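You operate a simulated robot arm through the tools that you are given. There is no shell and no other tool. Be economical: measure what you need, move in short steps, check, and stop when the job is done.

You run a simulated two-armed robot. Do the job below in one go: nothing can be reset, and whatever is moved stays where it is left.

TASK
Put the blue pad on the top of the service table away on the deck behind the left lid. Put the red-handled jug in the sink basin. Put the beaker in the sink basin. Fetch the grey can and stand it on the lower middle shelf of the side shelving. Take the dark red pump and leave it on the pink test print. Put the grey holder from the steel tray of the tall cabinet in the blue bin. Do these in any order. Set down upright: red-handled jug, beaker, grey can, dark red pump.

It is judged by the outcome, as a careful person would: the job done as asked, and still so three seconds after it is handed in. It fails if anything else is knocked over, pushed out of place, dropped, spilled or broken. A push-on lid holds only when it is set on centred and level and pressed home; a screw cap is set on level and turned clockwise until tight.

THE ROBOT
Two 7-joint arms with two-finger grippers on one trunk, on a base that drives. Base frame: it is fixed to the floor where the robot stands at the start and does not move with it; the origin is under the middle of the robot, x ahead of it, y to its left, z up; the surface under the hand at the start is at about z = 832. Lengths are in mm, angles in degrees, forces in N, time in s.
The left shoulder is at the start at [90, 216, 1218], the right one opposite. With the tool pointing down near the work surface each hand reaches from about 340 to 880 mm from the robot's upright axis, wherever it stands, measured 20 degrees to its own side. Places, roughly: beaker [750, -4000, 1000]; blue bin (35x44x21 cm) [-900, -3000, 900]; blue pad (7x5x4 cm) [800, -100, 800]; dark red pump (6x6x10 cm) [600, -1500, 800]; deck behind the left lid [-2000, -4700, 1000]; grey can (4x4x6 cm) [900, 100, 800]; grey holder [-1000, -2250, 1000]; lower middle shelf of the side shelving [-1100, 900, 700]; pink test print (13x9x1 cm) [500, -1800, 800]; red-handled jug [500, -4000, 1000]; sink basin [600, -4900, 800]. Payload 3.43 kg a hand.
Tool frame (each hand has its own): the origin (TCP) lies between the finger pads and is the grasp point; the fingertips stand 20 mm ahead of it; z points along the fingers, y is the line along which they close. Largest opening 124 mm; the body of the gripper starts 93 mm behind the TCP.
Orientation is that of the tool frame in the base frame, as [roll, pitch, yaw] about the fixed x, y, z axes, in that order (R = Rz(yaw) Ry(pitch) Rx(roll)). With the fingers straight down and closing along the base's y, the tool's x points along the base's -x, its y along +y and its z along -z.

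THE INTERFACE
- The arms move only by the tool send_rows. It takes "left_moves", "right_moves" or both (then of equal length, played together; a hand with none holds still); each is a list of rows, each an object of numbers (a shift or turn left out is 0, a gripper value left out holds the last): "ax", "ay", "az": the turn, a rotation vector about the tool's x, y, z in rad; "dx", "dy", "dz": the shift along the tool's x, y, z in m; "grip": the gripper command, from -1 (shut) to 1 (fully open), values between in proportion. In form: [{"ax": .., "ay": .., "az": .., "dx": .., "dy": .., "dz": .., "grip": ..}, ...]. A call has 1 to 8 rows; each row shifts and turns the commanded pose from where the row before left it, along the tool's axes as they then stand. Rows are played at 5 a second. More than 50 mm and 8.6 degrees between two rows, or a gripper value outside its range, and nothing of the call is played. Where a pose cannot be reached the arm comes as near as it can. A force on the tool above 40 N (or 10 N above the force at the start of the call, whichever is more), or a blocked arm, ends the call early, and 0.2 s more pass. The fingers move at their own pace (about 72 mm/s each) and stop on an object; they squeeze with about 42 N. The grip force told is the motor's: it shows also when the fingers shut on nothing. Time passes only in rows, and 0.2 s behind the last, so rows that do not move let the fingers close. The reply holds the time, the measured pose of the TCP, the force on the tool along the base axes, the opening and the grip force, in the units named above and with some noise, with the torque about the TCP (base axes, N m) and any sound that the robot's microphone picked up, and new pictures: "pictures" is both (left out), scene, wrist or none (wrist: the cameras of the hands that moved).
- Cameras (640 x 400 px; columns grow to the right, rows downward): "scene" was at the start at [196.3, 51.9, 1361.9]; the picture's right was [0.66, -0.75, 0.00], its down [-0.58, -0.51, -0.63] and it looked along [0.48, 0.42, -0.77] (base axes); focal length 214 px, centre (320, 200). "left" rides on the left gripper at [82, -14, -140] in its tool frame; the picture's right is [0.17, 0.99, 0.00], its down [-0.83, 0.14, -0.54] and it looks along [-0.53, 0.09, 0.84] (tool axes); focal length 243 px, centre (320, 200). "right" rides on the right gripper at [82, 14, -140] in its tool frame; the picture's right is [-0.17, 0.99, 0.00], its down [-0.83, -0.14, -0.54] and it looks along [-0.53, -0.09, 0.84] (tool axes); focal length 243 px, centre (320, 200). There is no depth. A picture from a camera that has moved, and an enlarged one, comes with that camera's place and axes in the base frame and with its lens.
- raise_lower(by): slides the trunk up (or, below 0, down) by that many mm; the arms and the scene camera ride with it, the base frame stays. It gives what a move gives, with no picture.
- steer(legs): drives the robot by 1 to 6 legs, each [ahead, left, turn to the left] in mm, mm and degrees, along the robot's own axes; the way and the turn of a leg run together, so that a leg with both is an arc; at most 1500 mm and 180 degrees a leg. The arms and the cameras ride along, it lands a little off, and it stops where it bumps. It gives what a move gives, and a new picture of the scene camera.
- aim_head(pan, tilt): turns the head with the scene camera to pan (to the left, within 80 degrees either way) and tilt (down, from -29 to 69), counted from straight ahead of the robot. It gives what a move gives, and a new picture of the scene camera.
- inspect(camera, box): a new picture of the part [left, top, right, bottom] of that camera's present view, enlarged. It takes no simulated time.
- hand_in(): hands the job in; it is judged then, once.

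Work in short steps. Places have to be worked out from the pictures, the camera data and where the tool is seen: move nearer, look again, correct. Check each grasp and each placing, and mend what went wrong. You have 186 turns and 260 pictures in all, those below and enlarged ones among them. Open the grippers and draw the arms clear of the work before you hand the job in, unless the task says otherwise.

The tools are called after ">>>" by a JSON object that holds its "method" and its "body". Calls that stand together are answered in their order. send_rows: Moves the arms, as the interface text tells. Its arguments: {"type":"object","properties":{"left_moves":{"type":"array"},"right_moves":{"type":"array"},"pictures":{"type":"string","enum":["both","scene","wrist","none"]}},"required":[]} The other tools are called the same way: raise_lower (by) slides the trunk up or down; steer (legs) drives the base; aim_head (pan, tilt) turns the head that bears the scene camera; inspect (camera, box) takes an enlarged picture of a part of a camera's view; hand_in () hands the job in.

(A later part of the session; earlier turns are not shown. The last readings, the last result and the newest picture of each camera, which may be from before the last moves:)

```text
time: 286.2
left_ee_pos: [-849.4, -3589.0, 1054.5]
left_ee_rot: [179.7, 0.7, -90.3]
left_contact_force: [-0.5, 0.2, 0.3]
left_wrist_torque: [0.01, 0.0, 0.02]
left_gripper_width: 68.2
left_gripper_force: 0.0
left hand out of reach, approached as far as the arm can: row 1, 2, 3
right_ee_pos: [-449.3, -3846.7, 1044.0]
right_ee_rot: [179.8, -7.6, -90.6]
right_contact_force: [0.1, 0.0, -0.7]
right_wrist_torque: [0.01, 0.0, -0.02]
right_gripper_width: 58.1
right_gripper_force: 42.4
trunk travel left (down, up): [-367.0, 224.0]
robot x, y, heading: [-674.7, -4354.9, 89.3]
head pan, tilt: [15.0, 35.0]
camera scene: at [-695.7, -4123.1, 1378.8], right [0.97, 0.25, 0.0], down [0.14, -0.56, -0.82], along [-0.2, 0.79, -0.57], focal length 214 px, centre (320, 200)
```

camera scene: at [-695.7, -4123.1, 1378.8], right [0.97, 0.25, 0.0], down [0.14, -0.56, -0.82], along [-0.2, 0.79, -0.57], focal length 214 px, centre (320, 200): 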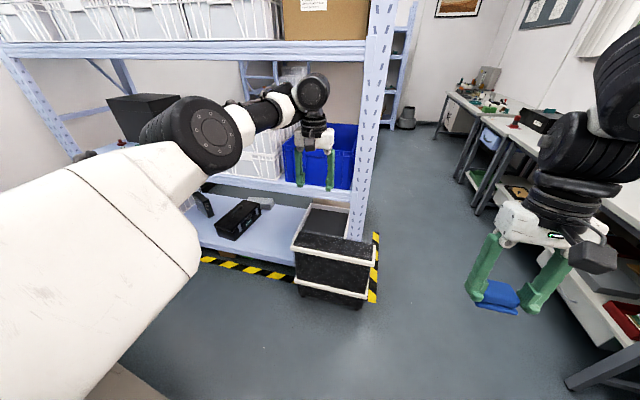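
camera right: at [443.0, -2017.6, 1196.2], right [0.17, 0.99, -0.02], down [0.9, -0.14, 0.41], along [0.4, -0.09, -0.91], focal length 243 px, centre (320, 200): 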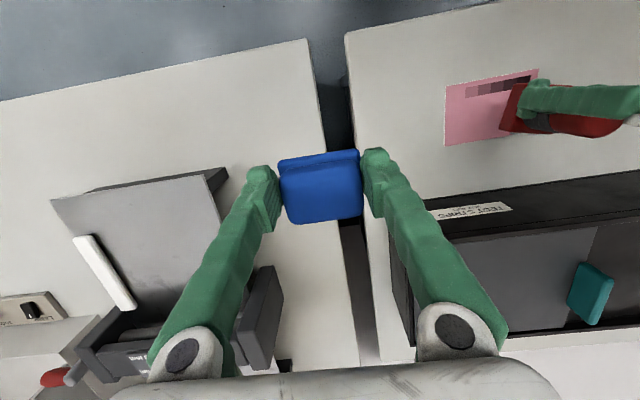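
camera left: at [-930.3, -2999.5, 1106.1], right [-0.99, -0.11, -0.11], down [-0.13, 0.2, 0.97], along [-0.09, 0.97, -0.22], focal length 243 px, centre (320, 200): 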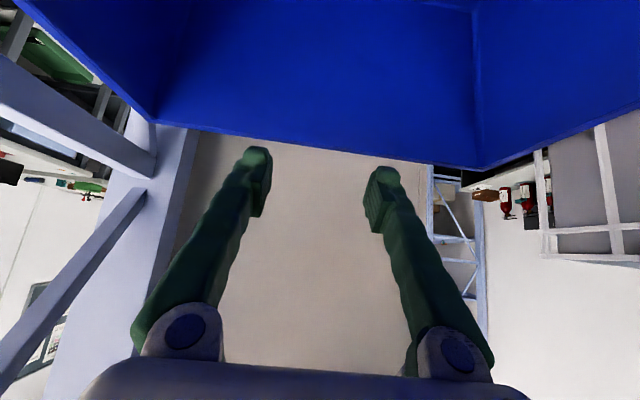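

Give the arm room: sidestep east to the corridor first, then swing the left hand outward and back.

>>> {"method": "steer", "body": {"legs": [[0, -480, 0]]}}

>>> {"method": "send_rows", "body": {"left_moves": [{"dy": 0.045}, {"dy": 0.045}, {"dy": 0.045}, {"dy": 0.045, "dx": 0.02}, {"dy": 0.03, "dx": 0.04}, {"dx": 0.045}, {"dx": 0.045}, {"dx": 0.045}], "pictures": "scene"}}

```text
time: 293.0
left_ee_pos: [-368.4, -3593.3, 1054.0]
left_ee_rot: [179.7, 0.7, -90.8]
left_contact_force: [-0.3, 0.9, -0.5]
left_wrist_torque: [-0.01, 0.01, -0.03]
left_gripper_width: 68.2
left_gripper_force: 0.1
right_ee_pos: [29.1, -3856.2, 1043.7]
right_ee_rot: [179.7, -7.6, -91.1]
right_contact_force: [-0.6, -0.3, -0.8]
right_wrist_torque: [0.0, 0.0, -0.01]
right_gripper_width: 58.0
right_gripper_force: 42.0
trunk travel left (down, up): [-367.0, 224.0]
robot x, y, heading: [-199.8, -4360.0, 89.1]
head pan, tilt: [15.0, 35.0]
camera scene: at [-219.6, -4129.6, 1378.8], right [0.97, 0.24, 0.0], down [0.14, -0.56, -0.82], along [-0.2, 0.8, -0.57], focal length 214 px, centre (320, 200)
```

scene: 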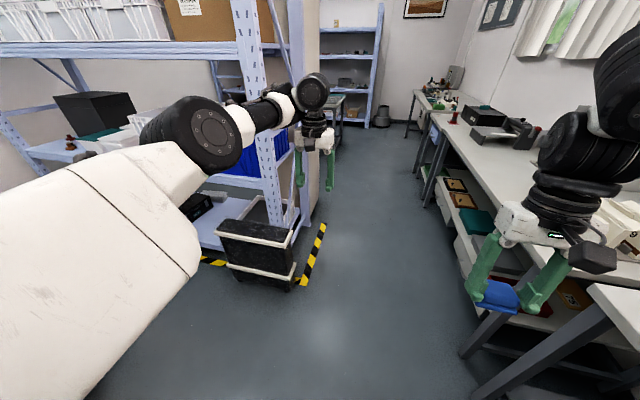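

```text
time: 294.8
left_ee_pos: [-592.1, -3594.3, 1026.1]
left_ee_rot: [179.8, 0.6, -90.8]
left_contact_force: [0.1, -0.4, -0.3]
left_wrist_torque: [-0.01, 0.01, -0.01]
left_gripper_width: 68.2
left_gripper_force: 0.1
left hand out of reach, approached as far as the arm can: row 1, 2, 4, 5, 6, 7, 8
right_ee_pos: [29.8, -3855.2, 1044.1]
right_ee_rot: [179.7, -7.6, -91.1]
right_contact_force: [-0.1, -0.1, -1.1]
right_wrist_torque: [0.0, 0.01, -0.01]
right_gripper_width: 58.2
right_gripper_force: 42.0
trunk travel left (down, up): [-367.0, 224.0]
robot x, y, heading: [-200.7, -4360.2, 88.8]
head pan, tilt: [15.0, 35.0]
camera scene: at [-219.7, -4129.7, 1378.8], right [0.97, 0.24, 0.0], down [0.14, -0.56, -0.82], along [-0.2, 0.8, -0.57], focal length 214 px, centre (320, 200)
```

scene: 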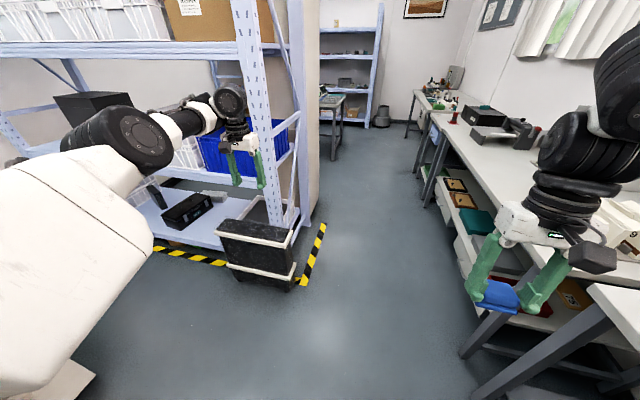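

Try swinging the elbow outward: roll the hand to point inward (right) while retracting.

>>> {"method": "send_rows", "body": {"left_moves": [{"ax": 0.14}, {"ax": 0.14}, {"ax": 0.14}, {"ax": 0.14}, {"ax": 0.14}, {"ax": 0.14, "dx": 0.03}, {"dx": 0.04}, {"dx": 0.04}], "pictures": "none"}}

>>> {"method": "send_rows", "body": {"left_moves": [{"dx": 0.045}, {"dx": 0.045}, {"dx": 0.045}], "pictures": "scene"}}

```text
time: 296.6
left_ee_pos: [-614.9, -3614.1, 1017.2]
left_ee_rot: [-132.1, 0.8, -90.7]
left_contact_force: [5.5, 1.1, 0.9]
left_wrist_torque: [-0.21, 0.79, 0.39]
left_gripper_width: 67.8
left_gripper_force: 0.0
left hand out of reach, approached as far as the arm can: row 6, 7, 8
right_ee_pos: [29.0, -3855.1, 1044.2]
right_ee_rot: [179.8, -7.6, -91.1]
right_contact_force: [0.1, 0.1, -0.6]
right_wrist_torque: [0.01, 0.0, -0.02]
right_gripper_width: 58.1
right_gripper_force: 42.0
trunk travel left (down, up): [-367.0, 224.0]
robot x, y, heading: [-200.9, -4359.3, 89.2]
head pan, tilt: [15.0, 35.0]
```

```text
time: 297.1
left_ee_pos: [-619.7, -3614.8, 1013.7]
left_ee_rot: [-131.9, 0.4, -90.3]
left_contact_force: [2.8, 1.8, -1.9]
left_wrist_torque: [-0.08, 0.14, 0.04]
left_gripper_width: 67.9
left_gripper_force: 0.0
left hand out of reach, approached as far as the arm can: row 1, 2
right_ee_pos: [29.5, -3856.0, 1043.4]
right_ee_rot: [179.7, -7.5, -91.2]
right_contact_force: [-1.0, 0.4, -0.2]
right_wrist_torque: [-0.01, -0.01, 0.02]
right_gripper_width: 58.3
right_gripper_force: 41.8
trunk travel left (down, up): [-367.0, 224.0]
robot x, y, heading: [-201.6, -4359.1, 88.9]
head pan, tilt: [15.0, 35.0]
stopped in row 2 (left hand): the force on the tool passed its limit at 74 N (the readings are from after the stop); the commanded pose is now the measured one
camera scene: at [-219.8, -4129.7, 1378.8], right [0.97, 0.24, 0.0], down [0.14, -0.56, -0.82], along [-0.2, 0.8, -0.57], focal length 214 px, centre (320, 200)
```

scene: 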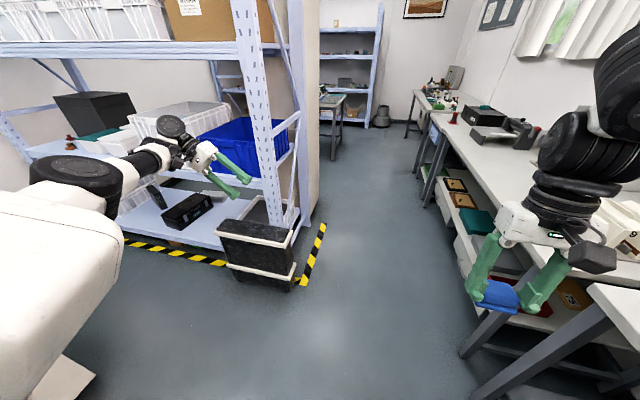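

Elbow has swung outward. Bring the hand in and back from here.

>>> {"method": "send_rows", "body": {"left_moves": [{"dz": 0.028, "dy": -0.025}, {"dz": 0.028, "dy": -0.025, "dx": 0.02}, {"dz": 0.028, "dy": -0.025, "dx": 0.02}, {"dz": 0.028, "dy": -0.025, "dx": 0.02}, {"dx": 0.04}, {"dx": 0.04}, {"dx": 0.04}, {}], "pictures": "scene"}}

```text
time: 298.9
left_ee_pos: [-503.9, -3598.5, 1006.7]
left_ee_rot: [-131.9, 0.5, -90.3]
left_contact_force: [-0.1, -0.5, -0.2]
left_wrist_torque: [-0.02, 0.02, -0.01]
left_gripper_width: 68.2
left_gripper_force: 0.0
left hand out of reach, approached as far as the arm can: row 1, 2, 3, 4, 5, 6, 7
right_ee_pos: [28.8, -3855.9, 1043.8]
right_ee_rot: [179.8, -7.6, -91.1]
right_contact_force: [-0.4, -0.4, 0.1]
right_wrist_torque: [0.0, 0.0, -0.02]
right_gripper_width: 58.1
right_gripper_force: 42.6
trunk travel left (down, up): [-367.0, 224.0]
robot x, y, heading: [-201.6, -4358.8, 89.1]
head pan, tilt: [15.0, 35.0]
camera scene: at [-219.7, -4129.6, 1378.8], right [0.97, 0.24, 0.0], down [0.14, -0.56, -0.82], along [-0.2, 0.8, -0.57], focal length 214 px, centre (320, 200)
```

scene: 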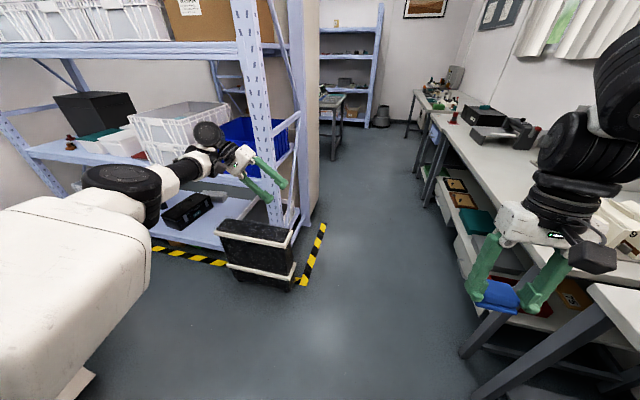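

Unroll the hand to pointing down while lowering, then retract at a lower height.

>>> {"method": "send_rows", "body": {"left_moves": [{"ax": -0.14, "dz": 0.02, "dy": 0.02}, {"ax": -0.14, "dz": 0.02, "dy": 0.018}, {"ax": -0.14, "dz": 0.025, "dy": 0.015}, {"ax": -0.14, "dz": 0.03, "dy": 0.01}, {"ax": -0.14, "dz": 0.03, "dy": 0.005}, {"ax": -0.13, "dz": 0.03}, {"dx": 0.045}, {"dx": 0.045}], "pictures": "none"}}

>>> {"method": "send_rows", "body": {"left_moves": [{"dx": 0.045}, {"dx": 0.045}, {"dx": 0.045}], "pictures": "scene"}}

```text
time: 300.6
left_ee_pos: [-500.2, -3591.8, 846.0]
left_ee_rot: [-179.5, 0.4, -90.4]
left_contact_force: [-0.4, 0.4, 0.1]
left_wrist_torque: [0.01, 0.06, -0.02]
left_gripper_width: 68.2
left_gripper_force: 0.0
left hand out of reach, approached as far as the arm can: row 4, 5, 7, 8
right_ee_pos: [30.5, -3856.3, 1043.3]
right_ee_rot: [179.7, -7.6, -91.1]
right_contact_force: [-0.3, 0.1, -0.7]
right_wrist_torque: [0.0, -0.03, 0.02]
right_gripper_width: 58.1
right_gripper_force: 41.8
trunk travel left (down, up): [-367.0, 224.0]
robot x, y, heading: [-199.8, -4358.3, 89.0]
head pan, tilt: [15.0, 35.0]
```

```text
time: 301.4
left_ee_pos: [-500.9, -3592.4, 846.5]
left_ee_rot: [-179.4, 0.4, -90.4]
left_contact_force: [0.2, 0.0, -0.8]
left_wrist_torque: [-0.01, 0.0, -0.01]
left_gripper_width: 68.2
left_gripper_force: 0.0
left hand out of reach, approached as far as the arm can: row 1, 2, 3
right_ee_pos: [30.1, -3855.4, 1043.7]
right_ee_rot: [179.8, -7.6, -91.1]
right_contact_force: [0.5, -1.0, -0.3]
right_wrist_torque: [0.02, -0.02, 0.01]
right_gripper_width: 58.0
right_gripper_force: 42.4
trunk travel left (down, up): [-367.0, 224.0]
robot x, y, heading: [-199.7, -4357.7, 89.0]
head pan, tilt: [15.0, 35.0]
camera scene: at [-219.7, -4129.6, 1378.8], right [0.97, 0.24, 0.0], down [0.14, -0.56, -0.82], along [-0.2, 0.8, -0.57], focal length 214 px, centre (320, 200)
```

scene: 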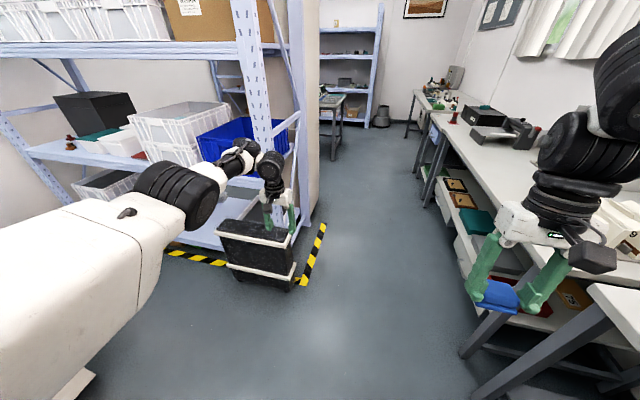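

Retraction stops at the same spot regardless of height — elbow posture. Swing the hand back under the wrist (fingers toward the robot) to force the elbow up.

>>> {"method": "send_rows", "body": {"left_moves": [{"ay": 0.14, "dx": 0.03}, {"ay": 0.14, "dx": 0.03}, {"ay": 0.14, "dx": 0.03}, {"ay": 0.14, "dx": 0.03}, {"ay": 0.14, "dx": 0.03}, {"ay": 0.14, "dx": 0.03}, {}], "pictures": "scene"}}

```text
time: 303.1
left_ee_pos: [-461.8, -3678.7, 860.9]
left_ee_rot: [-179.3, -34.4, -90.8]
left_contact_force: [-0.1, 0.4, -0.3]
left_wrist_torque: [-0.01, 0.02, 0.0]
left_gripper_width: 68.3
left_gripper_force: 0.0
left hand out of reach, approached as far as the arm can: row 3, 4, 5, 6
right_ee_pos: [30.4, -3856.5, 1043.6]
right_ee_rot: [179.8, -7.6, -91.1]
right_contact_force: [0.2, 0.4, -0.5]
right_wrist_torque: [0.04, -0.02, -0.02]
right_gripper_width: 58.0
right_gripper_force: 42.1
trunk travel left (down, up): [-367.0, 224.0]
robot x, y, heading: [-203.2, -4359.9, 88.8]
head pan, tilt: [15.0, 35.0]
camera scene: at [-219.4, -4129.6, 1378.8], right [0.97, 0.24, 0.0], down [0.14, -0.56, -0.82], along [-0.2, 0.8, -0.57], focal length 214 px, centre (320, 200)
```

scene: 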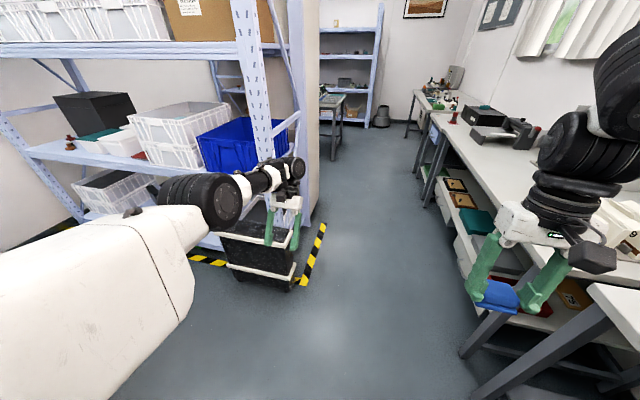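

>>> {"method": "send_rows", "body": {"left_moves": [{"dx": 0.033, "dz": 0.022}, {"dx": 0.033, "dz": 0.022}, {"dx": 0.033, "dz": 0.022}, {"dx": 0.033, "dz": 0.022}, {"dx": 0.033, "dz": 0.022}, {}], "pictures": "scene"}}

```text
time: 304.4
left_ee_pos: [-451.2, -3699.3, 822.1]
left_ee_rot: [-179.4, -34.4, -90.7]
left_contact_force: [0.2, 0.0, 0.0]
left_wrist_torque: [-0.02, 0.01, 0.02]
left_gripper_width: 68.1
left_gripper_force: 0.0
left hand out of reach, approached as far as the arm can: row 1, 2, 3, 4, 5
right_ee_pos: [29.6, -3855.7, 1043.4]
right_ee_rot: [179.8, -7.6, -91.2]
right_contact_force: [-0.7, 0.3, -0.6]
right_wrist_torque: [0.01, 0.01, 0.0]
right_gripper_width: 57.9
right_gripper_force: 42.3
trunk travel left (down, up): [-367.0, 224.0]
robot x, y, heading: [-200.5, -4357.0, 88.7]
head pan, tilt: [15.0, 35.0]
camera scene: at [-219.6, -4129.6, 1378.8], right [0.97, 0.24, 0.0], down [0.14, -0.56, -0.82], along [-0.2, 0.8, -0.57], focal length 214 px, centre (320, 200)
```

scene: 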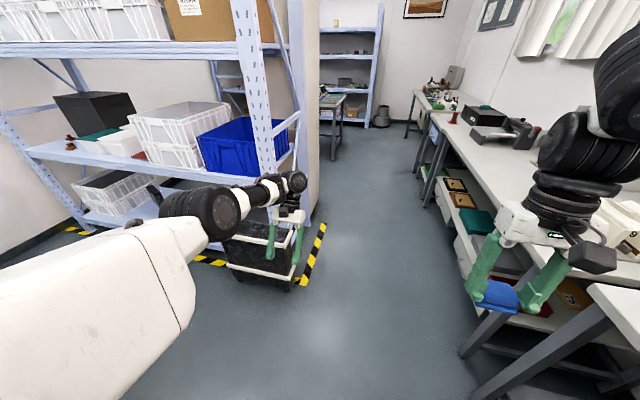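

I'll accept the extended posture (tool-down works at 760–900 mm reach). Restore the hand to vertical and raise it, then go to look at the jug and beaker.

>>> {"method": "send_rows", "body": {"left_moves": [{"ay": -0.14, "dx": -0.03}, {"ay": -0.14, "dx": -0.03}, {"ay": -0.14, "dx": -0.03}, {"ay": -0.14, "dx": -0.03}, {"ay": -0.04, "dz": -0.045}, {"dz": -0.045}, {"dz": -0.045}, {"dz": -0.045}], "pictures": "none"}}

>>> {"method": "send_rows", "body": {"left_moves": [{"dz": -0.045}, {"dz": -0.045}, {"dz": -0.045}, {"dz": -0.03}], "pictures": "none"}}

>>> {"method": "aim_head", "body": {"pan": -75, "tilt": 30}}

```text
time: 306.2
left_ee_pos: [-458.7, -3588.4, 955.9]
left_ee_rot: [-179.4, -0.1, -90.5]
left_contact_force: [-0.2, -0.4, -0.6]
left_wrist_torque: [-0.01, 0.01, 0.0]
left_gripper_width: 68.0
left_gripper_force: 0.1
right_ee_pos: [30.0, -3856.5, 1044.2]
right_ee_rot: [179.8, -7.6, -91.0]
right_contact_force: [-0.3, 1.2, -0.9]
right_wrist_torque: [0.0, 0.02, 0.0]
right_gripper_width: 58.3
right_gripper_force: 42.1
trunk travel left (down, up): [-367.0, 224.0]
robot x, y, heading: [-200.2, -4360.0, 89.0]
head pan, tilt: [15.0, 35.0]
```

```text
time: 307.2
left_ee_pos: [-444.2, -3575.3, 1118.9]
left_ee_rot: [-179.5, 0.1, -90.3]
left_contact_force: [0.1, -0.5, -0.9]
left_wrist_torque: [0.04, 0.01, 0.01]
left_gripper_width: 68.0
left_gripper_force: 0.1
left hand out of reach, approached as far as the arm can: row 2, 3, 4
right_ee_pos: [31.2, -3855.4, 1043.9]
right_ee_rot: [179.7, -7.4, -91.0]
right_contact_force: [1.4, 0.0, -0.6]
right_wrist_torque: [-0.01, 0.04, 0.0]
right_gripper_width: 58.4
right_gripper_force: 41.9
trunk travel left (down, up): [-367.0, 224.0]
robot x, y, heading: [-194.7, -4357.8, 89.2]
head pan, tilt: [15.0, 35.0]
```

```text
time: 308.9
left_ee_pos: [-446.2, -3576.2, 1117.4]
left_ee_rot: [-179.4, -0.1, -90.5]
left_contact_force: [-0.1, 0.2, -0.5]
left_wrist_torque: [0.0, -0.02, -0.01]
left_gripper_width: 68.2
left_gripper_force: 0.0
right_ee_pos: [28.8, -3856.7, 1043.3]
right_ee_rot: [179.7, -7.6, -91.2]
right_contact_force: [-0.8, 0.2, -1.4]
right_wrist_torque: [0.01, 0.02, 0.0]
right_gripper_width: 58.1
right_gripper_force: 41.8
trunk travel left (down, up): [-367.0, 224.0]
robot x, y, heading: [-198.9, -4359.7, 88.9]
head pan, tilt: [-75.0, 30.0]
camera scene: at [-110.7, -4193.3, 1386.6], right [0.24, -0.97, 0.0], down [-0.49, -0.12, -0.87], along [0.84, 0.21, -0.5], focal length 214 px, centre (320, 200)
```

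scene: 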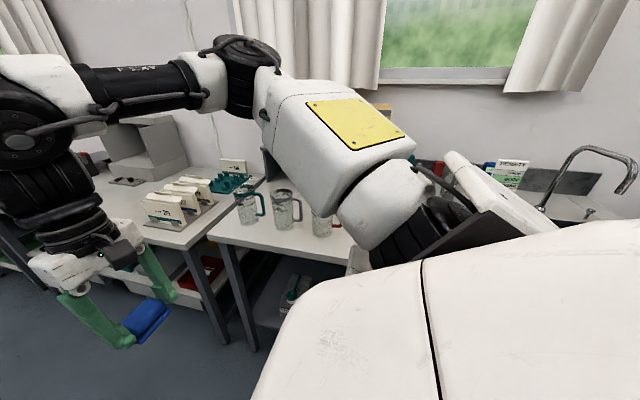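

Sidestep west to give room, then turn to face the east table.

>>> {"method": "steer", "body": {"legs": [[0, 320, 0], [0, 0, -89]]}}

>>> {"method": "aim_head", "body": {"pan": 0, "tilt": 25}}

```text
time: 318.9
left_ee_pos: [254.4, -4088.4, 1116.4]
left_ee_rot: [-179.5, 0.0, -178.8]
left_contact_force: [0.3, 0.0, 0.8]
left_wrist_torque: [-0.04, 0.03, 0.01]
left_gripper_width: 68.2
left_gripper_force: 0.0
right_ee_pos: [-13.0, -4568.5, 1043.3]
right_ee_rot: [179.8, -7.6, -179.6]
right_contact_force: [0.4, 0.4, -0.1]
right_wrist_torque: [-0.01, 0.02, 0.0]
right_gripper_width: 57.9
right_gripper_force: 41.8
trunk travel left (down, up): [-367.0, 224.0]
robot x, y, heading: [-516.7, -4349.2, 0.3]
head pan, tilt: [-75.0, 30.0]
camera scene: at [-356.4, -4436.0, 1386.6], right [-0.96, -0.27, 0.0], down [-0.13, 0.48, -0.87], along [0.23, -0.83, -0.5], focal length 214 px, centre (320, 200)
```

scene: 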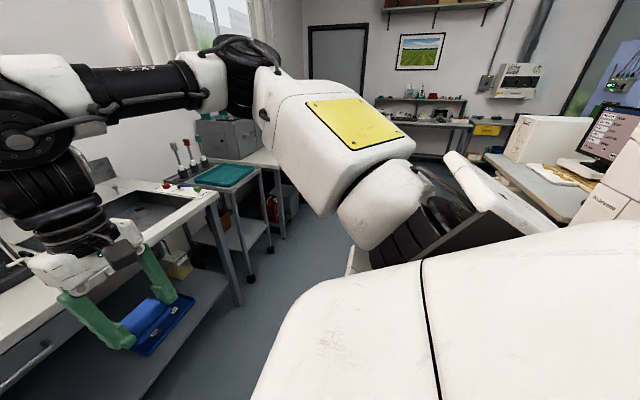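

```text
time: 320.4
left_ee_pos: [254.6, -4085.7, 1117.8]
left_ee_rot: [-179.4, 0.0, -178.9]
left_contact_force: [0.4, 0.7, -0.2]
left_wrist_torque: [-0.01, -0.01, -0.04]
left_gripper_width: 68.1
left_gripper_force: 0.0
right_ee_pos: [-13.0, -4569.3, 1043.8]
right_ee_rot: [179.6, -7.6, -179.7]
right_contact_force: [0.9, -0.8, 0.1]
right_wrist_torque: [-0.01, 0.03, 0.0]
right_gripper_width: 58.2
right_gripper_force: 41.9
trunk travel left (down, up): [-367.0, 224.0]
robot x, y, heading: [-521.1, -4354.3, 0.6]
head pan, tilt: [0.0, 25.0]
camera scene: at [-288.3, -4348.2, 1394.6], right [0.01, -1.0, 0.0], down [-0.42, 0.0, -0.91], along [0.91, 0.01, -0.42], focal length 214 px, centre (320, 200)
```

scene: 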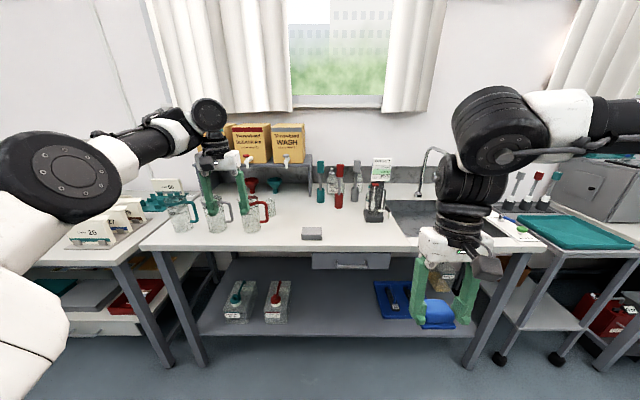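

>>> {"method": "inspect", "body": {"camera": "scene", "box": [150, 150, 330, 262]}}

>>> {"method": "inspect", "body": {"camera": "scene", "box": [300, 130, 560, 290]}}

```text
3.56 times, centred on (240, 206) of scene
camera zoom: at [-288.3, -4348.2, 1394.6], right [0.01, -1.0, 0.0], down [-0.42, 0.0, -0.91], along [0.91, 0.01, -0.42], focal length 763 px, centre (604, 179)
```

zoom: 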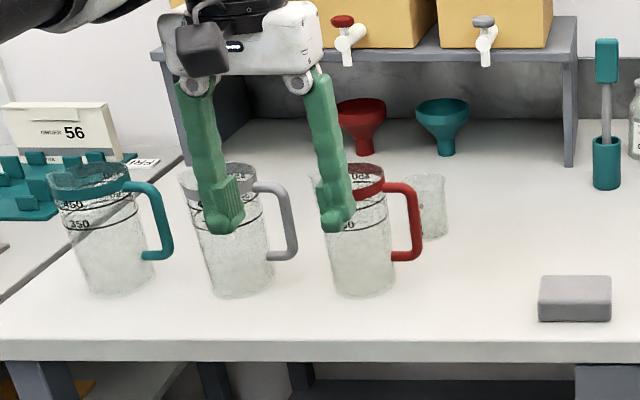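

```text
2.46 times, centred on (430, 210) of scene
camera zoom: at [-288.3, -4348.2, 1394.6], right [0.01, -1.0, 0.0], down [-0.42, 0.0, -0.91], along [0.91, 0.01, -0.42], focal length 528 px, centre (49, 175)
```

zoom: 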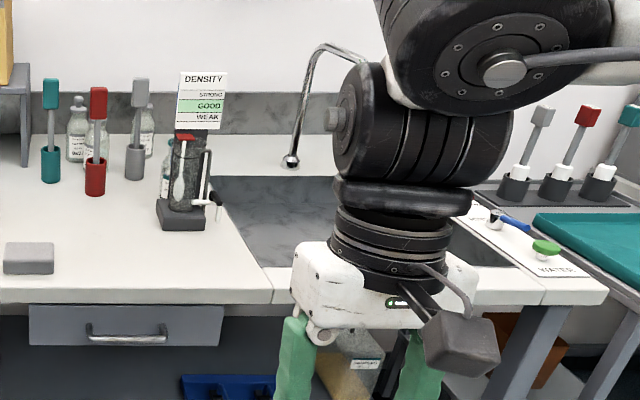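

>>> {"method": "inspect", "body": {"camera": "left", "box": [0, 0, 640, 400]}}

```text
1.00 times, centred on (320, 200) of left (not enlarged: the box is as wide or as high as the picture)
camera zoom: at [171.5, -4100.9, 1257.3], right [-0.19, 0.98, -0.01], down [0.83, 0.16, 0.54], along [0.53, 0.09, -0.84], focal length 243 px, centre (320, 200)
```

zoom: 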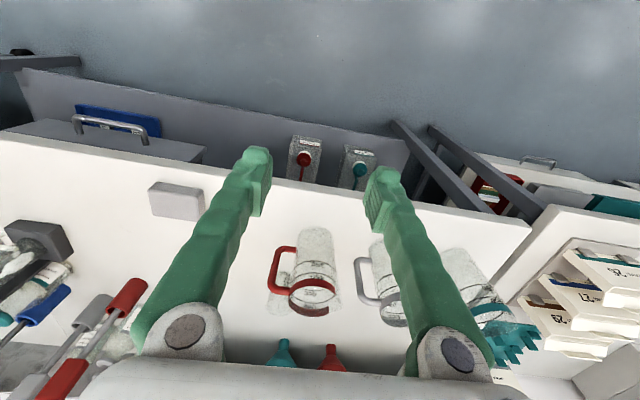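

Table top is at z≈905; red jug at about (480, -4058), rim z≈1040, handle toward -y. The fingers should close along x. Turn the left hand 90° here first.

>>> {"method": "send_rows", "body": {"left_moves": [{"az": 0.143, "grip": 1}, {"az": 0.143}, {"az": 0.143}, {"az": 0.143}, {"az": 0.143}, {"az": 0.143}, {"az": 0.143}, {"az": 0.143}], "pictures": "none"}}

>>> {"method": "send_rows", "body": {"left_moves": [{"az": 0.143}, {"az": 0.143}, {"az": 0.12}, {}], "pictures": "scene"}}

```text
time: 321.7
left_ee_pos: [255.1, -4087.6, 1118.2]
left_ee_rot: [-179.5, 0.7, 138.3]
left_contact_force: [-0.2, -0.2, 0.8]
left_wrist_torque: [0.02, 0.01, -0.01]
left_gripper_width: 124.3
left_gripper_force: 0.1
right_ee_pos: [-12.1, -4567.8, 1043.5]
right_ee_rot: [179.8, -7.5, -179.7]
right_contact_force: [0.9, 0.2, -0.2]
right_wrist_torque: [-0.01, 0.0, -0.02]
right_gripper_width: 58.3
right_gripper_force: 42.4
trunk travel left (down, up): [-367.0, 224.0]
robot x, y, heading: [-518.6, -4350.5, 0.3]
head pan, tilt: [0.0, 25.0]
stopped in row 6 (left hand): the force on the tool passed its limit at 53 N (the readings are from after the stop); the commanded pose is now the measured one
```

```text
time: 322.1
left_ee_pos: [255.1, -4088.9, 1118.0]
left_ee_rot: [-179.5, 1.1, 132.6]
left_contact_force: [-0.8, -0.8, -0.4]
left_wrist_torque: [0.08, -0.1, 0.01]
left_gripper_width: 124.1
left_gripper_force: 0.1
right_ee_pos: [-12.7, -4567.7, 1042.5]
right_ee_rot: [179.8, -7.5, -179.6]
right_contact_force: [0.3, 0.1, -0.9]
right_wrist_torque: [0.01, 0.01, 0.01]
right_gripper_width: 58.1
right_gripper_force: 41.8
trunk travel left (down, up): [-367.0, 224.0]
robot x, y, heading: [-518.6, -4347.8, 0.4]
head pan, tilt: [0.0, 25.0]
stopped in row 1 (left hand): the force on the tool passed its limit at 52 N (the readings are from after the stop); the commanded pose is now the measured one
camera scene: at [-288.3, -4348.2, 1394.6], right [0.01, -1.0, 0.0], down [-0.42, 0.0, -0.91], along [0.91, 0.01, -0.42], focal length 214 px, centre (320, 200)
```

scene: 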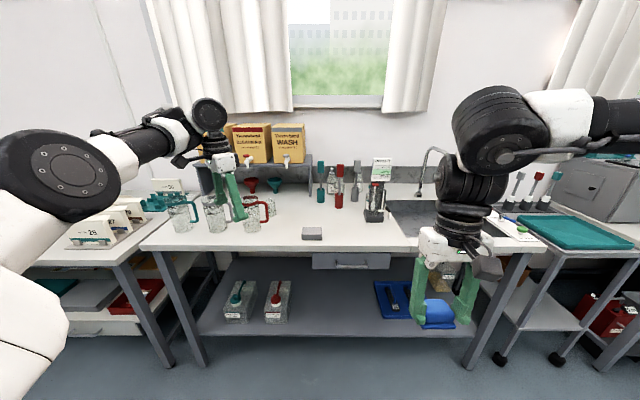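

The camera side runs against my own forearm in that direction; turn the other way instead.

>>> {"method": "send_rows", "body": {"left_moves": [{"az": -0.143}, {"az": -0.143}, {"az": -0.143}, {"az": -0.143}, {"az": -0.143}, {"az": -0.143}, {"az": -0.143}, {"az": -0.143}], "pictures": "none"}}

>>> {"method": "send_rows", "body": {"left_moves": [{"az": -0.143}, {"az": -0.143}, {"az": -0.143}, {"az": -0.143}, {"az": -0.143}, {"az": -0.143}, {"az": -0.143}, {"az": -0.143}], "pictures": "none"}}

```text
time: 323.9
left_ee_pos: [255.2, -4090.6, 1119.7]
left_ee_rot: [-178.8, 0.0, -161.9]
left_contact_force: [0.0, -0.2, -0.2]
left_wrist_torque: [-0.04, 0.03, -0.01]
left_gripper_width: 123.7
left_gripper_force: 0.1
right_ee_pos: [-14.1, -4568.4, 1044.3]
right_ee_rot: [179.6, -7.5, -179.6]
right_contact_force: [-1.0, -0.5, -1.1]
right_wrist_torque: [0.01, 0.0, -0.02]
right_gripper_width: 57.9
right_gripper_force: 42.0
trunk travel left (down, up): [-367.0, 224.0]
robot x, y, heading: [-526.7, -4353.7, 0.4]
head pan, tilt: [0.0, 25.0]
```

```text
time: 325.7
left_ee_pos: [254.6, -4090.1, 1119.3]
left_ee_rot: [-179.6, -1.0, -96.1]
left_contact_force: [-0.5, -0.3, -0.4]
left_wrist_torque: [-0.01, 0.02, 0.02]
left_gripper_width: 124.1
left_gripper_force: 0.0
right_ee_pos: [-12.5, -4567.3, 1043.3]
right_ee_rot: [179.6, -7.5, -179.6]
right_contact_force: [0.1, 0.0, 0.9]
right_wrist_torque: [0.02, -0.01, -0.01]
right_gripper_width: 58.2
right_gripper_force: 41.6
trunk travel left (down, up): [-367.0, 224.0]
robot x, y, heading: [-521.7, -4349.4, 0.4]
head pan, tilt: [0.0, 25.0]
```

Now that the camera is clear of the forearm, test whether the arm can fold back.

>>> {"method": "send_rows", "body": {"left_moves": [{"dy": 0.045}, {"dy": 0.045}, {"dy": 0.045}, {"dy": 0.045}, {}], "pictures": "scene"}}

```text
time: 326.9
left_ee_pos: [254.1, -4088.0, 1119.0]
left_ee_rot: [-179.5, -1.1, -96.4]
left_contact_force: [-0.3, 0.0, 0.4]
left_wrist_torque: [0.0, 0.02, 0.01]
left_gripper_width: 123.9
left_gripper_force: 0.1
left hand out of reach, approached as far as the arm can: row 1, 2, 3, 4
right_ee_pos: [-12.7, -4568.2, 1043.4]
right_ee_rot: [179.7, -7.6, -179.7]
right_contact_force: [0.0, 0.2, -0.8]
right_wrist_torque: [0.02, -0.03, 0.0]
right_gripper_width: 58.2
right_gripper_force: 41.8
trunk travel left (down, up): [-367.0, 224.0]
robot x, y, heading: [-520.1, -4351.7, 0.5]
head pan, tilt: [0.0, 25.0]
camera scene: at [-288.3, -4348.2, 1394.6], right [0.01, -1.0, 0.0], down [-0.42, 0.0, -0.91], along [0.91, 0.01, -0.42], focal length 214 px, centre (320, 200)
```

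scene: 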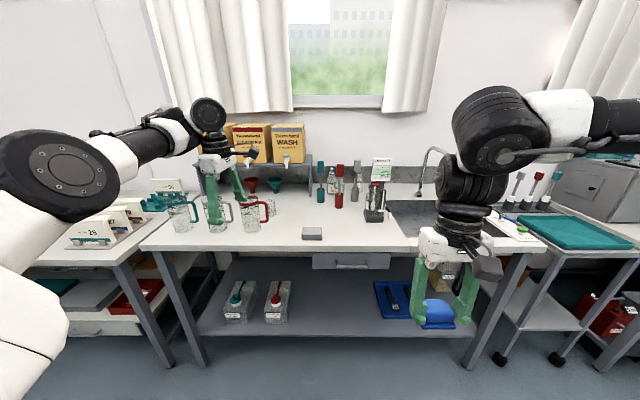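

Proceed: drive so the hand is above the red jug.

>>> {"method": "steer", "body": {"legs": [[222, 30, 0]]}}

>>> {"method": "inspect", "body": {"camera": "left", "box": [0, 0, 640, 400]}}

```text
time: 328.9
left_ee_pos: [476.2, -4056.6, 1119.1]
left_ee_rot: [-179.5, -1.1, -96.4]
left_contact_force: [-0.2, 0.4, -0.1]
left_wrist_torque: [-0.02, 0.05, 0.01]
left_gripper_width: 123.9
left_gripper_force: 0.1
right_ee_pos: [209.4, -4536.0, 1044.8]
right_ee_rot: [179.7, -7.5, -179.6]
right_contact_force: [-0.8, -0.3, -0.3]
right_wrist_torque: [-0.02, 0.01, 0.01]
right_gripper_width: 58.2
right_gripper_force: 41.5
trunk travel left (down, up): [-367.0, 224.0]
robot x, y, heading: [-297.6, -4318.7, 0.4]
head pan, tilt: [0.0, 25.0]
camera scene: at [-65.9, -4316.3, 1394.7], right [0.01, -1.0, 0.0], down [-0.42, 0.0, -0.91], along [0.91, 0.01, -0.42], focal length 214 px, centre (320, 200)
```

scene: 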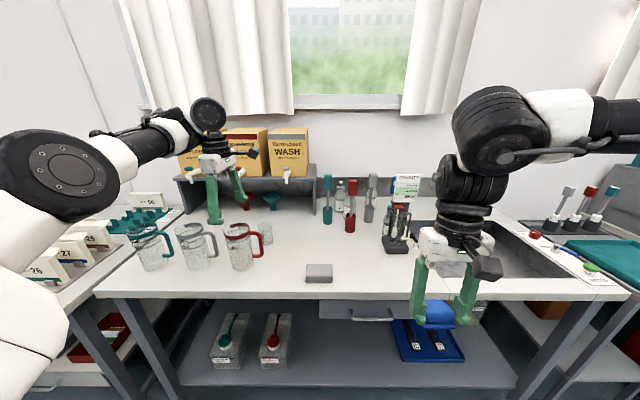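

```text
1.00 times, centred on (320, 200) of left (not enlarged: the box is as wide or as high as the picture)
camera zoom: at [478.8, -4137.0, 1260.9], right [-1.0, -0.06, -0.01], down [-0.05, 0.85, 0.52], along [-0.02, 0.52, -0.85], focal length 243 px, centre (320, 200)
```

zoom: 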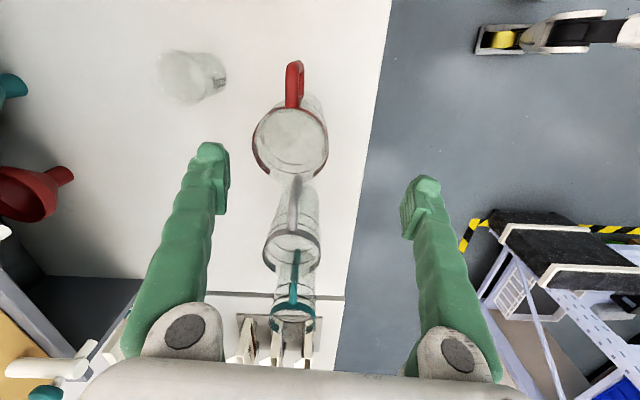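

Red jug rim is centred near (502, -4065), handle toward -y, beaker at about (624, -4105). Shift over it, square up and lower to just above the rim.

>>> {"method": "send_rows", "body": {"left_moves": [{"dx": 0.006, "dy": -0.027}, {"az": -0.1}, {"dz": 0.03}, {"dz": 0.015}, {}], "pictures": "both"}}

```text
time: 330.1
left_ee_pos: [502.5, -4066.8, 1073.7]
left_ee_rot: [-179.5, -1.1, -90.7]
left_contact_force: [0.4, 0.4, 0.4]
left_wrist_torque: [-0.02, -0.02, -0.02]
left_gripper_width: 124.1
left_gripper_force: 0.0
right_ee_pos: [210.6, -4534.7, 1044.2]
right_ee_rot: [179.7, -7.5, -179.6]
right_contact_force: [0.3, 0.3, -0.3]
right_wrist_torque: [0.04, -0.01, 0.0]
right_gripper_width: 58.3
right_gripper_force: 42.6
trunk travel left (down, up): [-367.0, 224.0]
robot x, y, heading: [-297.2, -4321.2, 0.5]
head pan, tilt: [0.0, 25.0]
camera scene: at [-65.4, -4316.1, 1394.6], right [0.01, -1.0, 0.0], down [-0.42, 0.0, -0.91], along [0.91, 0.01, -0.42], focal length 214 px, centre (320, 200)
camera left: at [513.5, -4146.7, 1214.6], right [-0.99, -0.15, 0.0], down [-0.13, 0.84, 0.52], along [-0.08, 0.52, -0.85], focal length 243 px, centre (320, 200)
```

scene: 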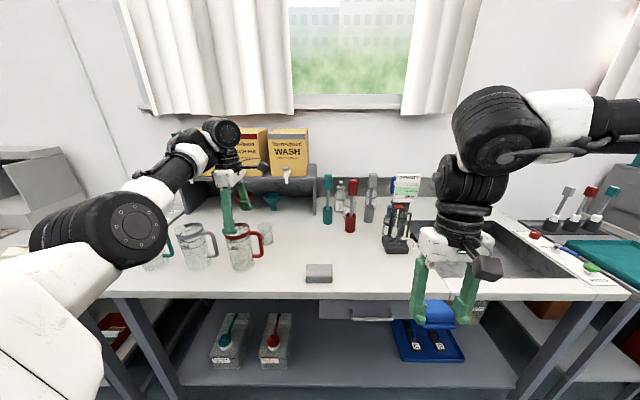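
left: 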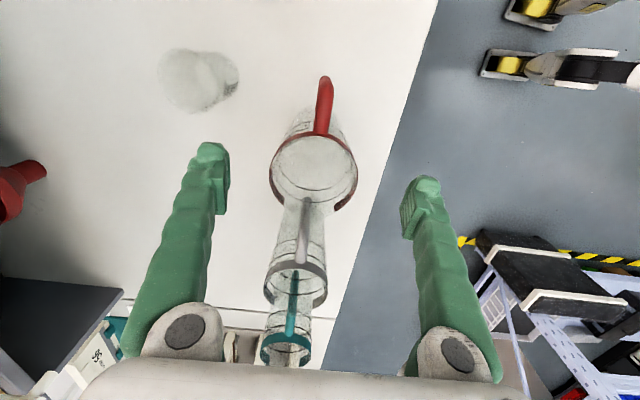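

Centred. Descend 70 mm astride the jug.

>>> {"method": "send_rows", "body": {"left_moves": [{"dy": -0.003, "dz": 0.025}, {"dz": 0.025}, {"dz": 0.02}, {}], "pictures": "both"}}

```text
time: 331.1
left_ee_pos: [507.3, -4069.2, 1004.3]
left_ee_rot: [-179.5, -1.2, -90.6]
left_contact_force: [-0.1, -0.8, 0.0]
left_wrist_torque: [0.01, 0.01, 0.03]
left_gripper_width: 124.1
left_gripper_force: 0.0
right_ee_pos: [210.4, -4537.0, 1043.8]
right_ee_rot: [179.7, -7.5, -179.6]
right_contact_force: [1.1, 0.2, -0.7]
right_wrist_torque: [-0.01, 0.01, 0.04]
right_gripper_width: 58.2
right_gripper_force: 42.2
trunk travel left (down, up): [-367.0, 224.0]
robot x, y, heading: [-300.1, -4321.6, 0.4]
head pan, tilt: [0.0, 25.0]
camera scene: at [-65.3, -4316.3, 1394.6], right [0.01, -1.0, 0.0], down [-0.42, 0.0, -0.91], along [0.91, 0.01, -0.42], focal length 214 px, centre (320, 200)
camera left: at [519.4, -4149.2, 1145.9], right [-0.99, -0.15, 0.0], down [-0.13, 0.84, 0.52], along [-0.08, 0.52, -0.85], focal length 243 px, centre (320, 200)
```

scene: 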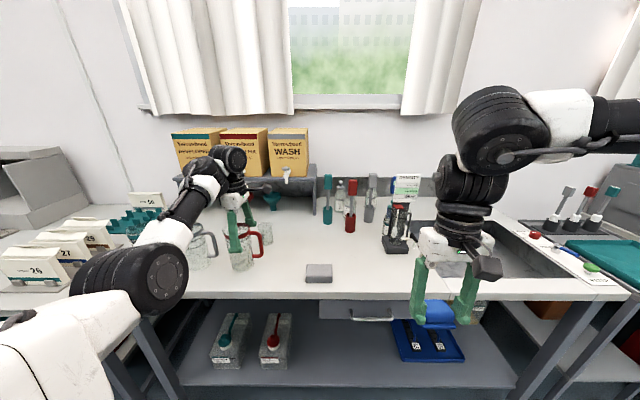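
left: 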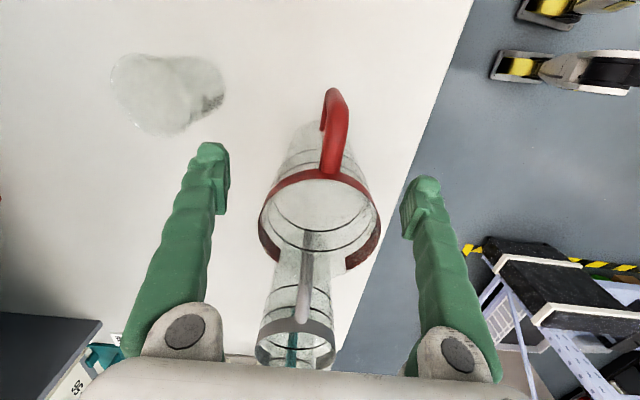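

Jug sits between the fingers. Close.

>>> {"method": "send_rows", "body": {"left_moves": [{"grip": -1}, {}, {}, {}], "pictures": "wrist"}}

```text
time: 332.1
left_ee_pos: [509.1, -4069.7, 1005.4]
left_ee_rot: [-179.5, -1.1, -90.6]
left_contact_force: [-0.1, -0.2, -0.7]
left_wrist_torque: [0.04, 0.01, -0.03]
left_gripper_width: 70.2
left_gripper_force: 42.3
right_ee_pos: [210.6, -4536.4, 1043.7]
right_ee_rot: [179.7, -7.5, -179.7]
right_contact_force: [-0.1, -0.5, -0.1]
right_wrist_torque: [0.01, -0.02, -0.03]
right_gripper_width: 58.3
right_gripper_force: 42.3
trunk travel left (down, up): [-367.0, 224.0]
robot x, y, heading: [-296.9, -4319.0, 0.3]
head pan, tilt: [0.0, 25.0]
camera left: at [519.5, -4149.0, 1145.7], right [-0.99, -0.15, 0.0], down [-0.13, 0.84, 0.52], along [-0.08, 0.52, -0.85], focal length 243 px, centre (320, 200)
```

left: 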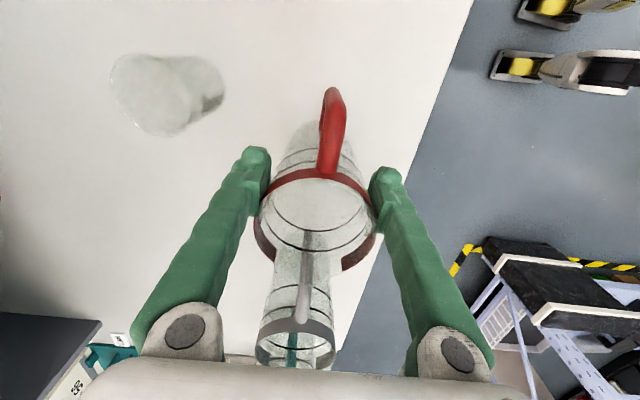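

Jug held at 70 mm. Lift straight up.

>>> {"method": "send_rows", "body": {"left_moves": [{"dz": -0.03}, {"dz": -0.04}, {"dz": -0.04}, {}], "pictures": "both"}}

```text
time: 333.1
left_ee_pos: [506.9, -4066.1, 1110.5]
left_ee_rot: [-179.7, -1.1, -90.7]
left_contact_force: [0.1, -0.1, -0.7]
left_wrist_torque: [-0.02, -0.05, -0.02]
left_gripper_width: 69.6
left_gripper_force: 41.9
right_ee_pos: [211.0, -4535.9, 1042.9]
right_ee_rot: [179.7, -7.6, -179.5]
right_contact_force: [-0.1, -0.6, -1.3]
right_wrist_torque: [-0.04, 0.01, 0.05]
right_gripper_width: 58.5
right_gripper_force: 42.1
trunk travel left (down, up): [-367.0, 224.0]
robot x, y, heading: [-298.3, -4320.9, 0.5]
head pan, tilt: [0.0, 25.0]
camera scene: at [-64.4, -4316.0, 1394.4], right [0.01, -1.0, 0.0], down [-0.42, 0.0, -0.91], along [0.91, 0.01, -0.42], focal length 214 px, centre (320, 200)
camera left: at [518.3, -4146.7, 1252.7], right [-0.99, -0.15, 0.0], down [-0.13, 0.84, 0.52], along [-0.08, 0.52, -0.85], focal length 243 px, centre (320, 200)
```

scene: 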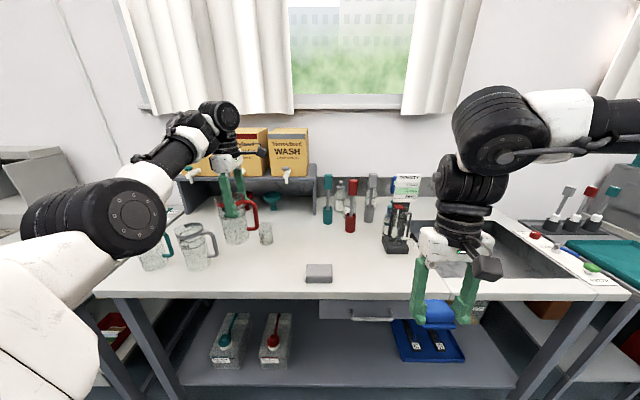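
left: 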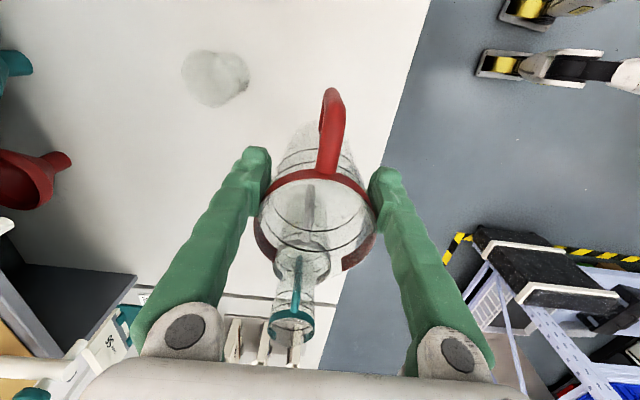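

Jug is up. Back off the table, sidestep right towards the sink (staying clear), and look.

>>> {"method": "steer", "body": {"legs": [[-230, 0, 0], [0, -480, 0]]}}

>>> {"method": "aim_head", "body": {"pan": -8, "tilt": 28}}

```text
time: 341.6
left_ee_pos: [279.4, -4556.3, 1110.7]
left_ee_rot: [-179.6, -1.2, -90.9]
left_contact_force: [0.6, 0.0, 0.0]
left_wrist_torque: [-0.01, 0.01, 0.02]
left_gripper_width: 67.5
left_gripper_force: 41.9
right_ee_pos: [-20.4, -5020.9, 1043.5]
right_ee_rot: [179.7, -7.4, -179.9]
right_contact_force: [0.8, 0.3, -0.9]
right_wrist_torque: [0.02, 0.03, 0.0]
right_gripper_width: 58.0
right_gripper_force: 42.1
trunk travel left (down, up): [-367.0, 224.0]
robot x, y, heading: [-522.3, -4805.5, 0.0]
head pan, tilt: [0.0, 25.0]
camera scene: at [-293.4, -4800.3, 1394.6], right [0.0, -1.0, 0.0], down [-0.42, 0.0, -0.91], along [0.91, 0.0, -0.42], focal length 214 px, centre (320, 200)
```

scene: 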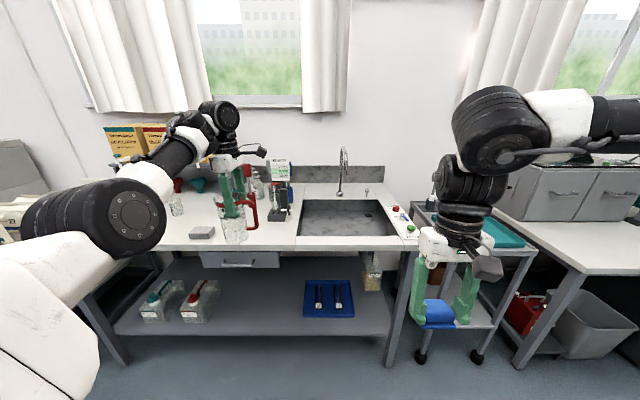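

```text
time: 342.3
left_ee_pos: [278.9, -4554.7, 1111.0]
left_ee_rot: [-179.6, -1.1, -91.0]
left_contact_force: [0.2, -0.4, -1.9]
left_wrist_torque: [0.02, 0.01, 0.02]
left_gripper_width: 67.5
left_gripper_force: 42.3
right_ee_pos: [-19.7, -5022.4, 1043.0]
right_ee_rot: [179.7, -7.5, -179.9]
right_contact_force: [0.7, -0.6, 0.1]
right_wrist_torque: [-0.01, 0.0, 0.0]
right_gripper_width: 58.3
right_gripper_force: 41.3
trunk travel left (down, up): [-367.0, 224.0]
robot x, y, heading: [-527.4, -4799.1, 0.2]
head pan, tilt: [-8.0, 28.0]
camera scene: at [-295.2, -4813.0, 1389.8], right [-0.14, -0.99, 0.0], down [-0.47, 0.06, -0.88], along [0.87, -0.12, -0.47], focal length 214 px, centre (320, 200)
```

scene: 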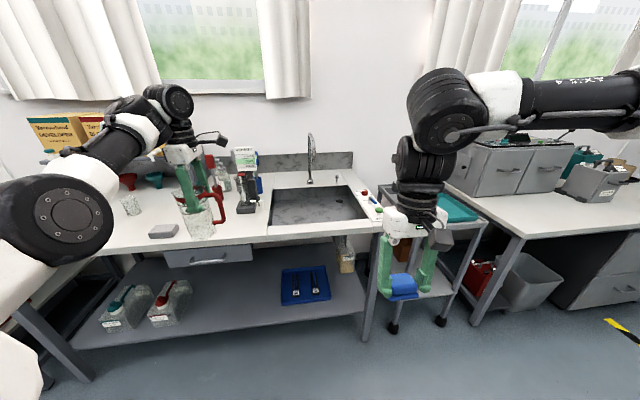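

>>> {"method": "inspect", "body": {"camera": "scene", "box": [220, 130, 400, 250]}}

```text
3.33 times, centred on (310, 190) of scene
camera zoom: at [-295.2, -4813.0, 1389.8], right [-0.14, -0.99, 0.0], down [-0.47, 0.06, -0.88], along [0.87, -0.12, -0.47], focal length 715 px, centre (353, 233)
```

zoom: 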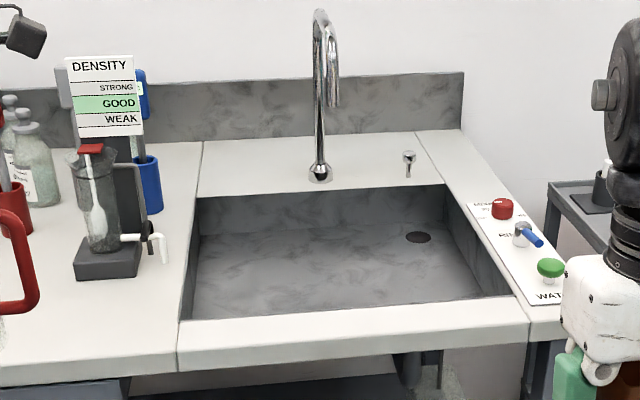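

Basin: x 415–750, y -4712…-5108, floor ≈835; faucet tip near (700, -4923). I'll set the jug at about (560, -4800). Sidestep right, then forward.

>>> {"method": "steer", "body": {"legs": [[0, -245, 0], [278, 0, 0]]}}

>>> {"method": "aim_head", "body": {"pan": 10, "tilt": 35}}

```text
time: 348.0
left_ee_pos: [549.8, -4794.4, 1111.4]
left_ee_rot: [-179.5, -1.1, -90.4]
left_contact_force: [0.5, -0.3, -1.6]
left_wrist_torque: [-0.01, 0.01, 0.03]
left_gripper_width: 66.2
left_gripper_force: 41.6
right_ee_pos: [255.2, -5263.2, 1044.5]
right_ee_rot: [179.6, -7.5, -179.6]
right_contact_force: [0.1, -0.8, -0.7]
right_wrist_torque: [-0.02, 0.02, 0.01]
right_gripper_width: 58.3
right_gripper_force: 42.2
trunk travel left (down, up): [-367.0, 224.0]
robot x, y, heading: [-253.4, -5048.3, 0.5]
head pan, tilt: [-8.0, 28.0]
camera scene: at [-22.6, -5056.6, 1389.9], right [-0.13, -0.99, 0.0], down [-0.47, 0.06, -0.88], along [0.88, -0.11, -0.47], focal length 214 px, centre (320, 200)
```

scene: 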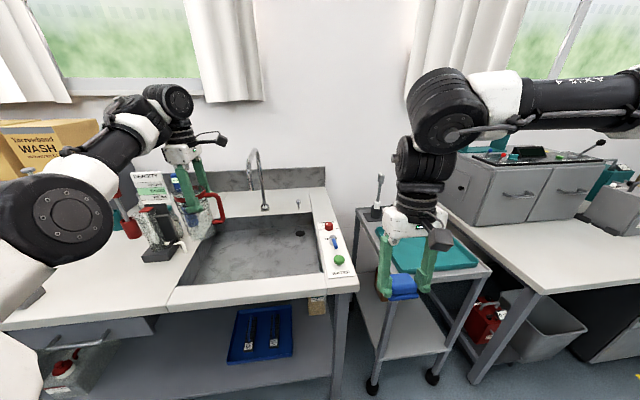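

```text
time: 348.8
left_ee_pos: [552.0, -4794.6, 1112.1]
left_ee_rot: [-179.6, -1.1, -90.5]
left_contact_force: [-0.3, 0.2, 0.0]
left_wrist_torque: [0.02, -0.03, -0.01]
left_gripper_width: 65.7
left_gripper_force: 41.9
right_ee_pos: [256.5, -5263.2, 1042.5]
right_ee_rot: [179.7, -7.5, -179.5]
right_contact_force: [0.1, -0.3, -0.3]
right_wrist_torque: [0.0, 0.01, -0.01]
right_gripper_width: 58.3
right_gripper_force: 42.2
trunk travel left (down, up): [-367.0, 224.0]
robot x, y, heading: [-253.5, -5046.7, 0.6]
head pan, tilt: [10.0, 35.0]
camera scene: at [-25.8, -5028.8, 1378.8], right [0.18, -0.98, 0.0], down [-0.56, -0.1, -0.82], along [0.81, 0.15, -0.57], focal length 214 px, centre (320, 200)
```

scene: 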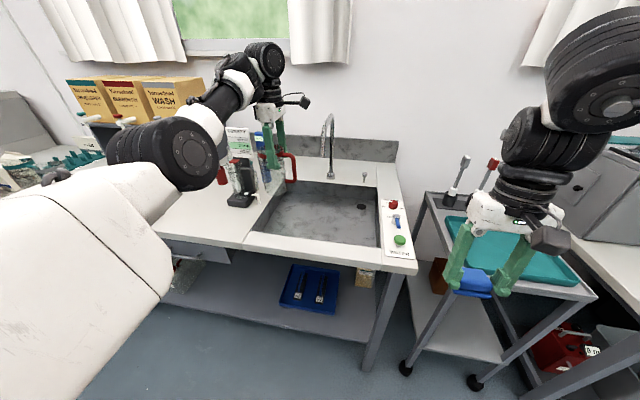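

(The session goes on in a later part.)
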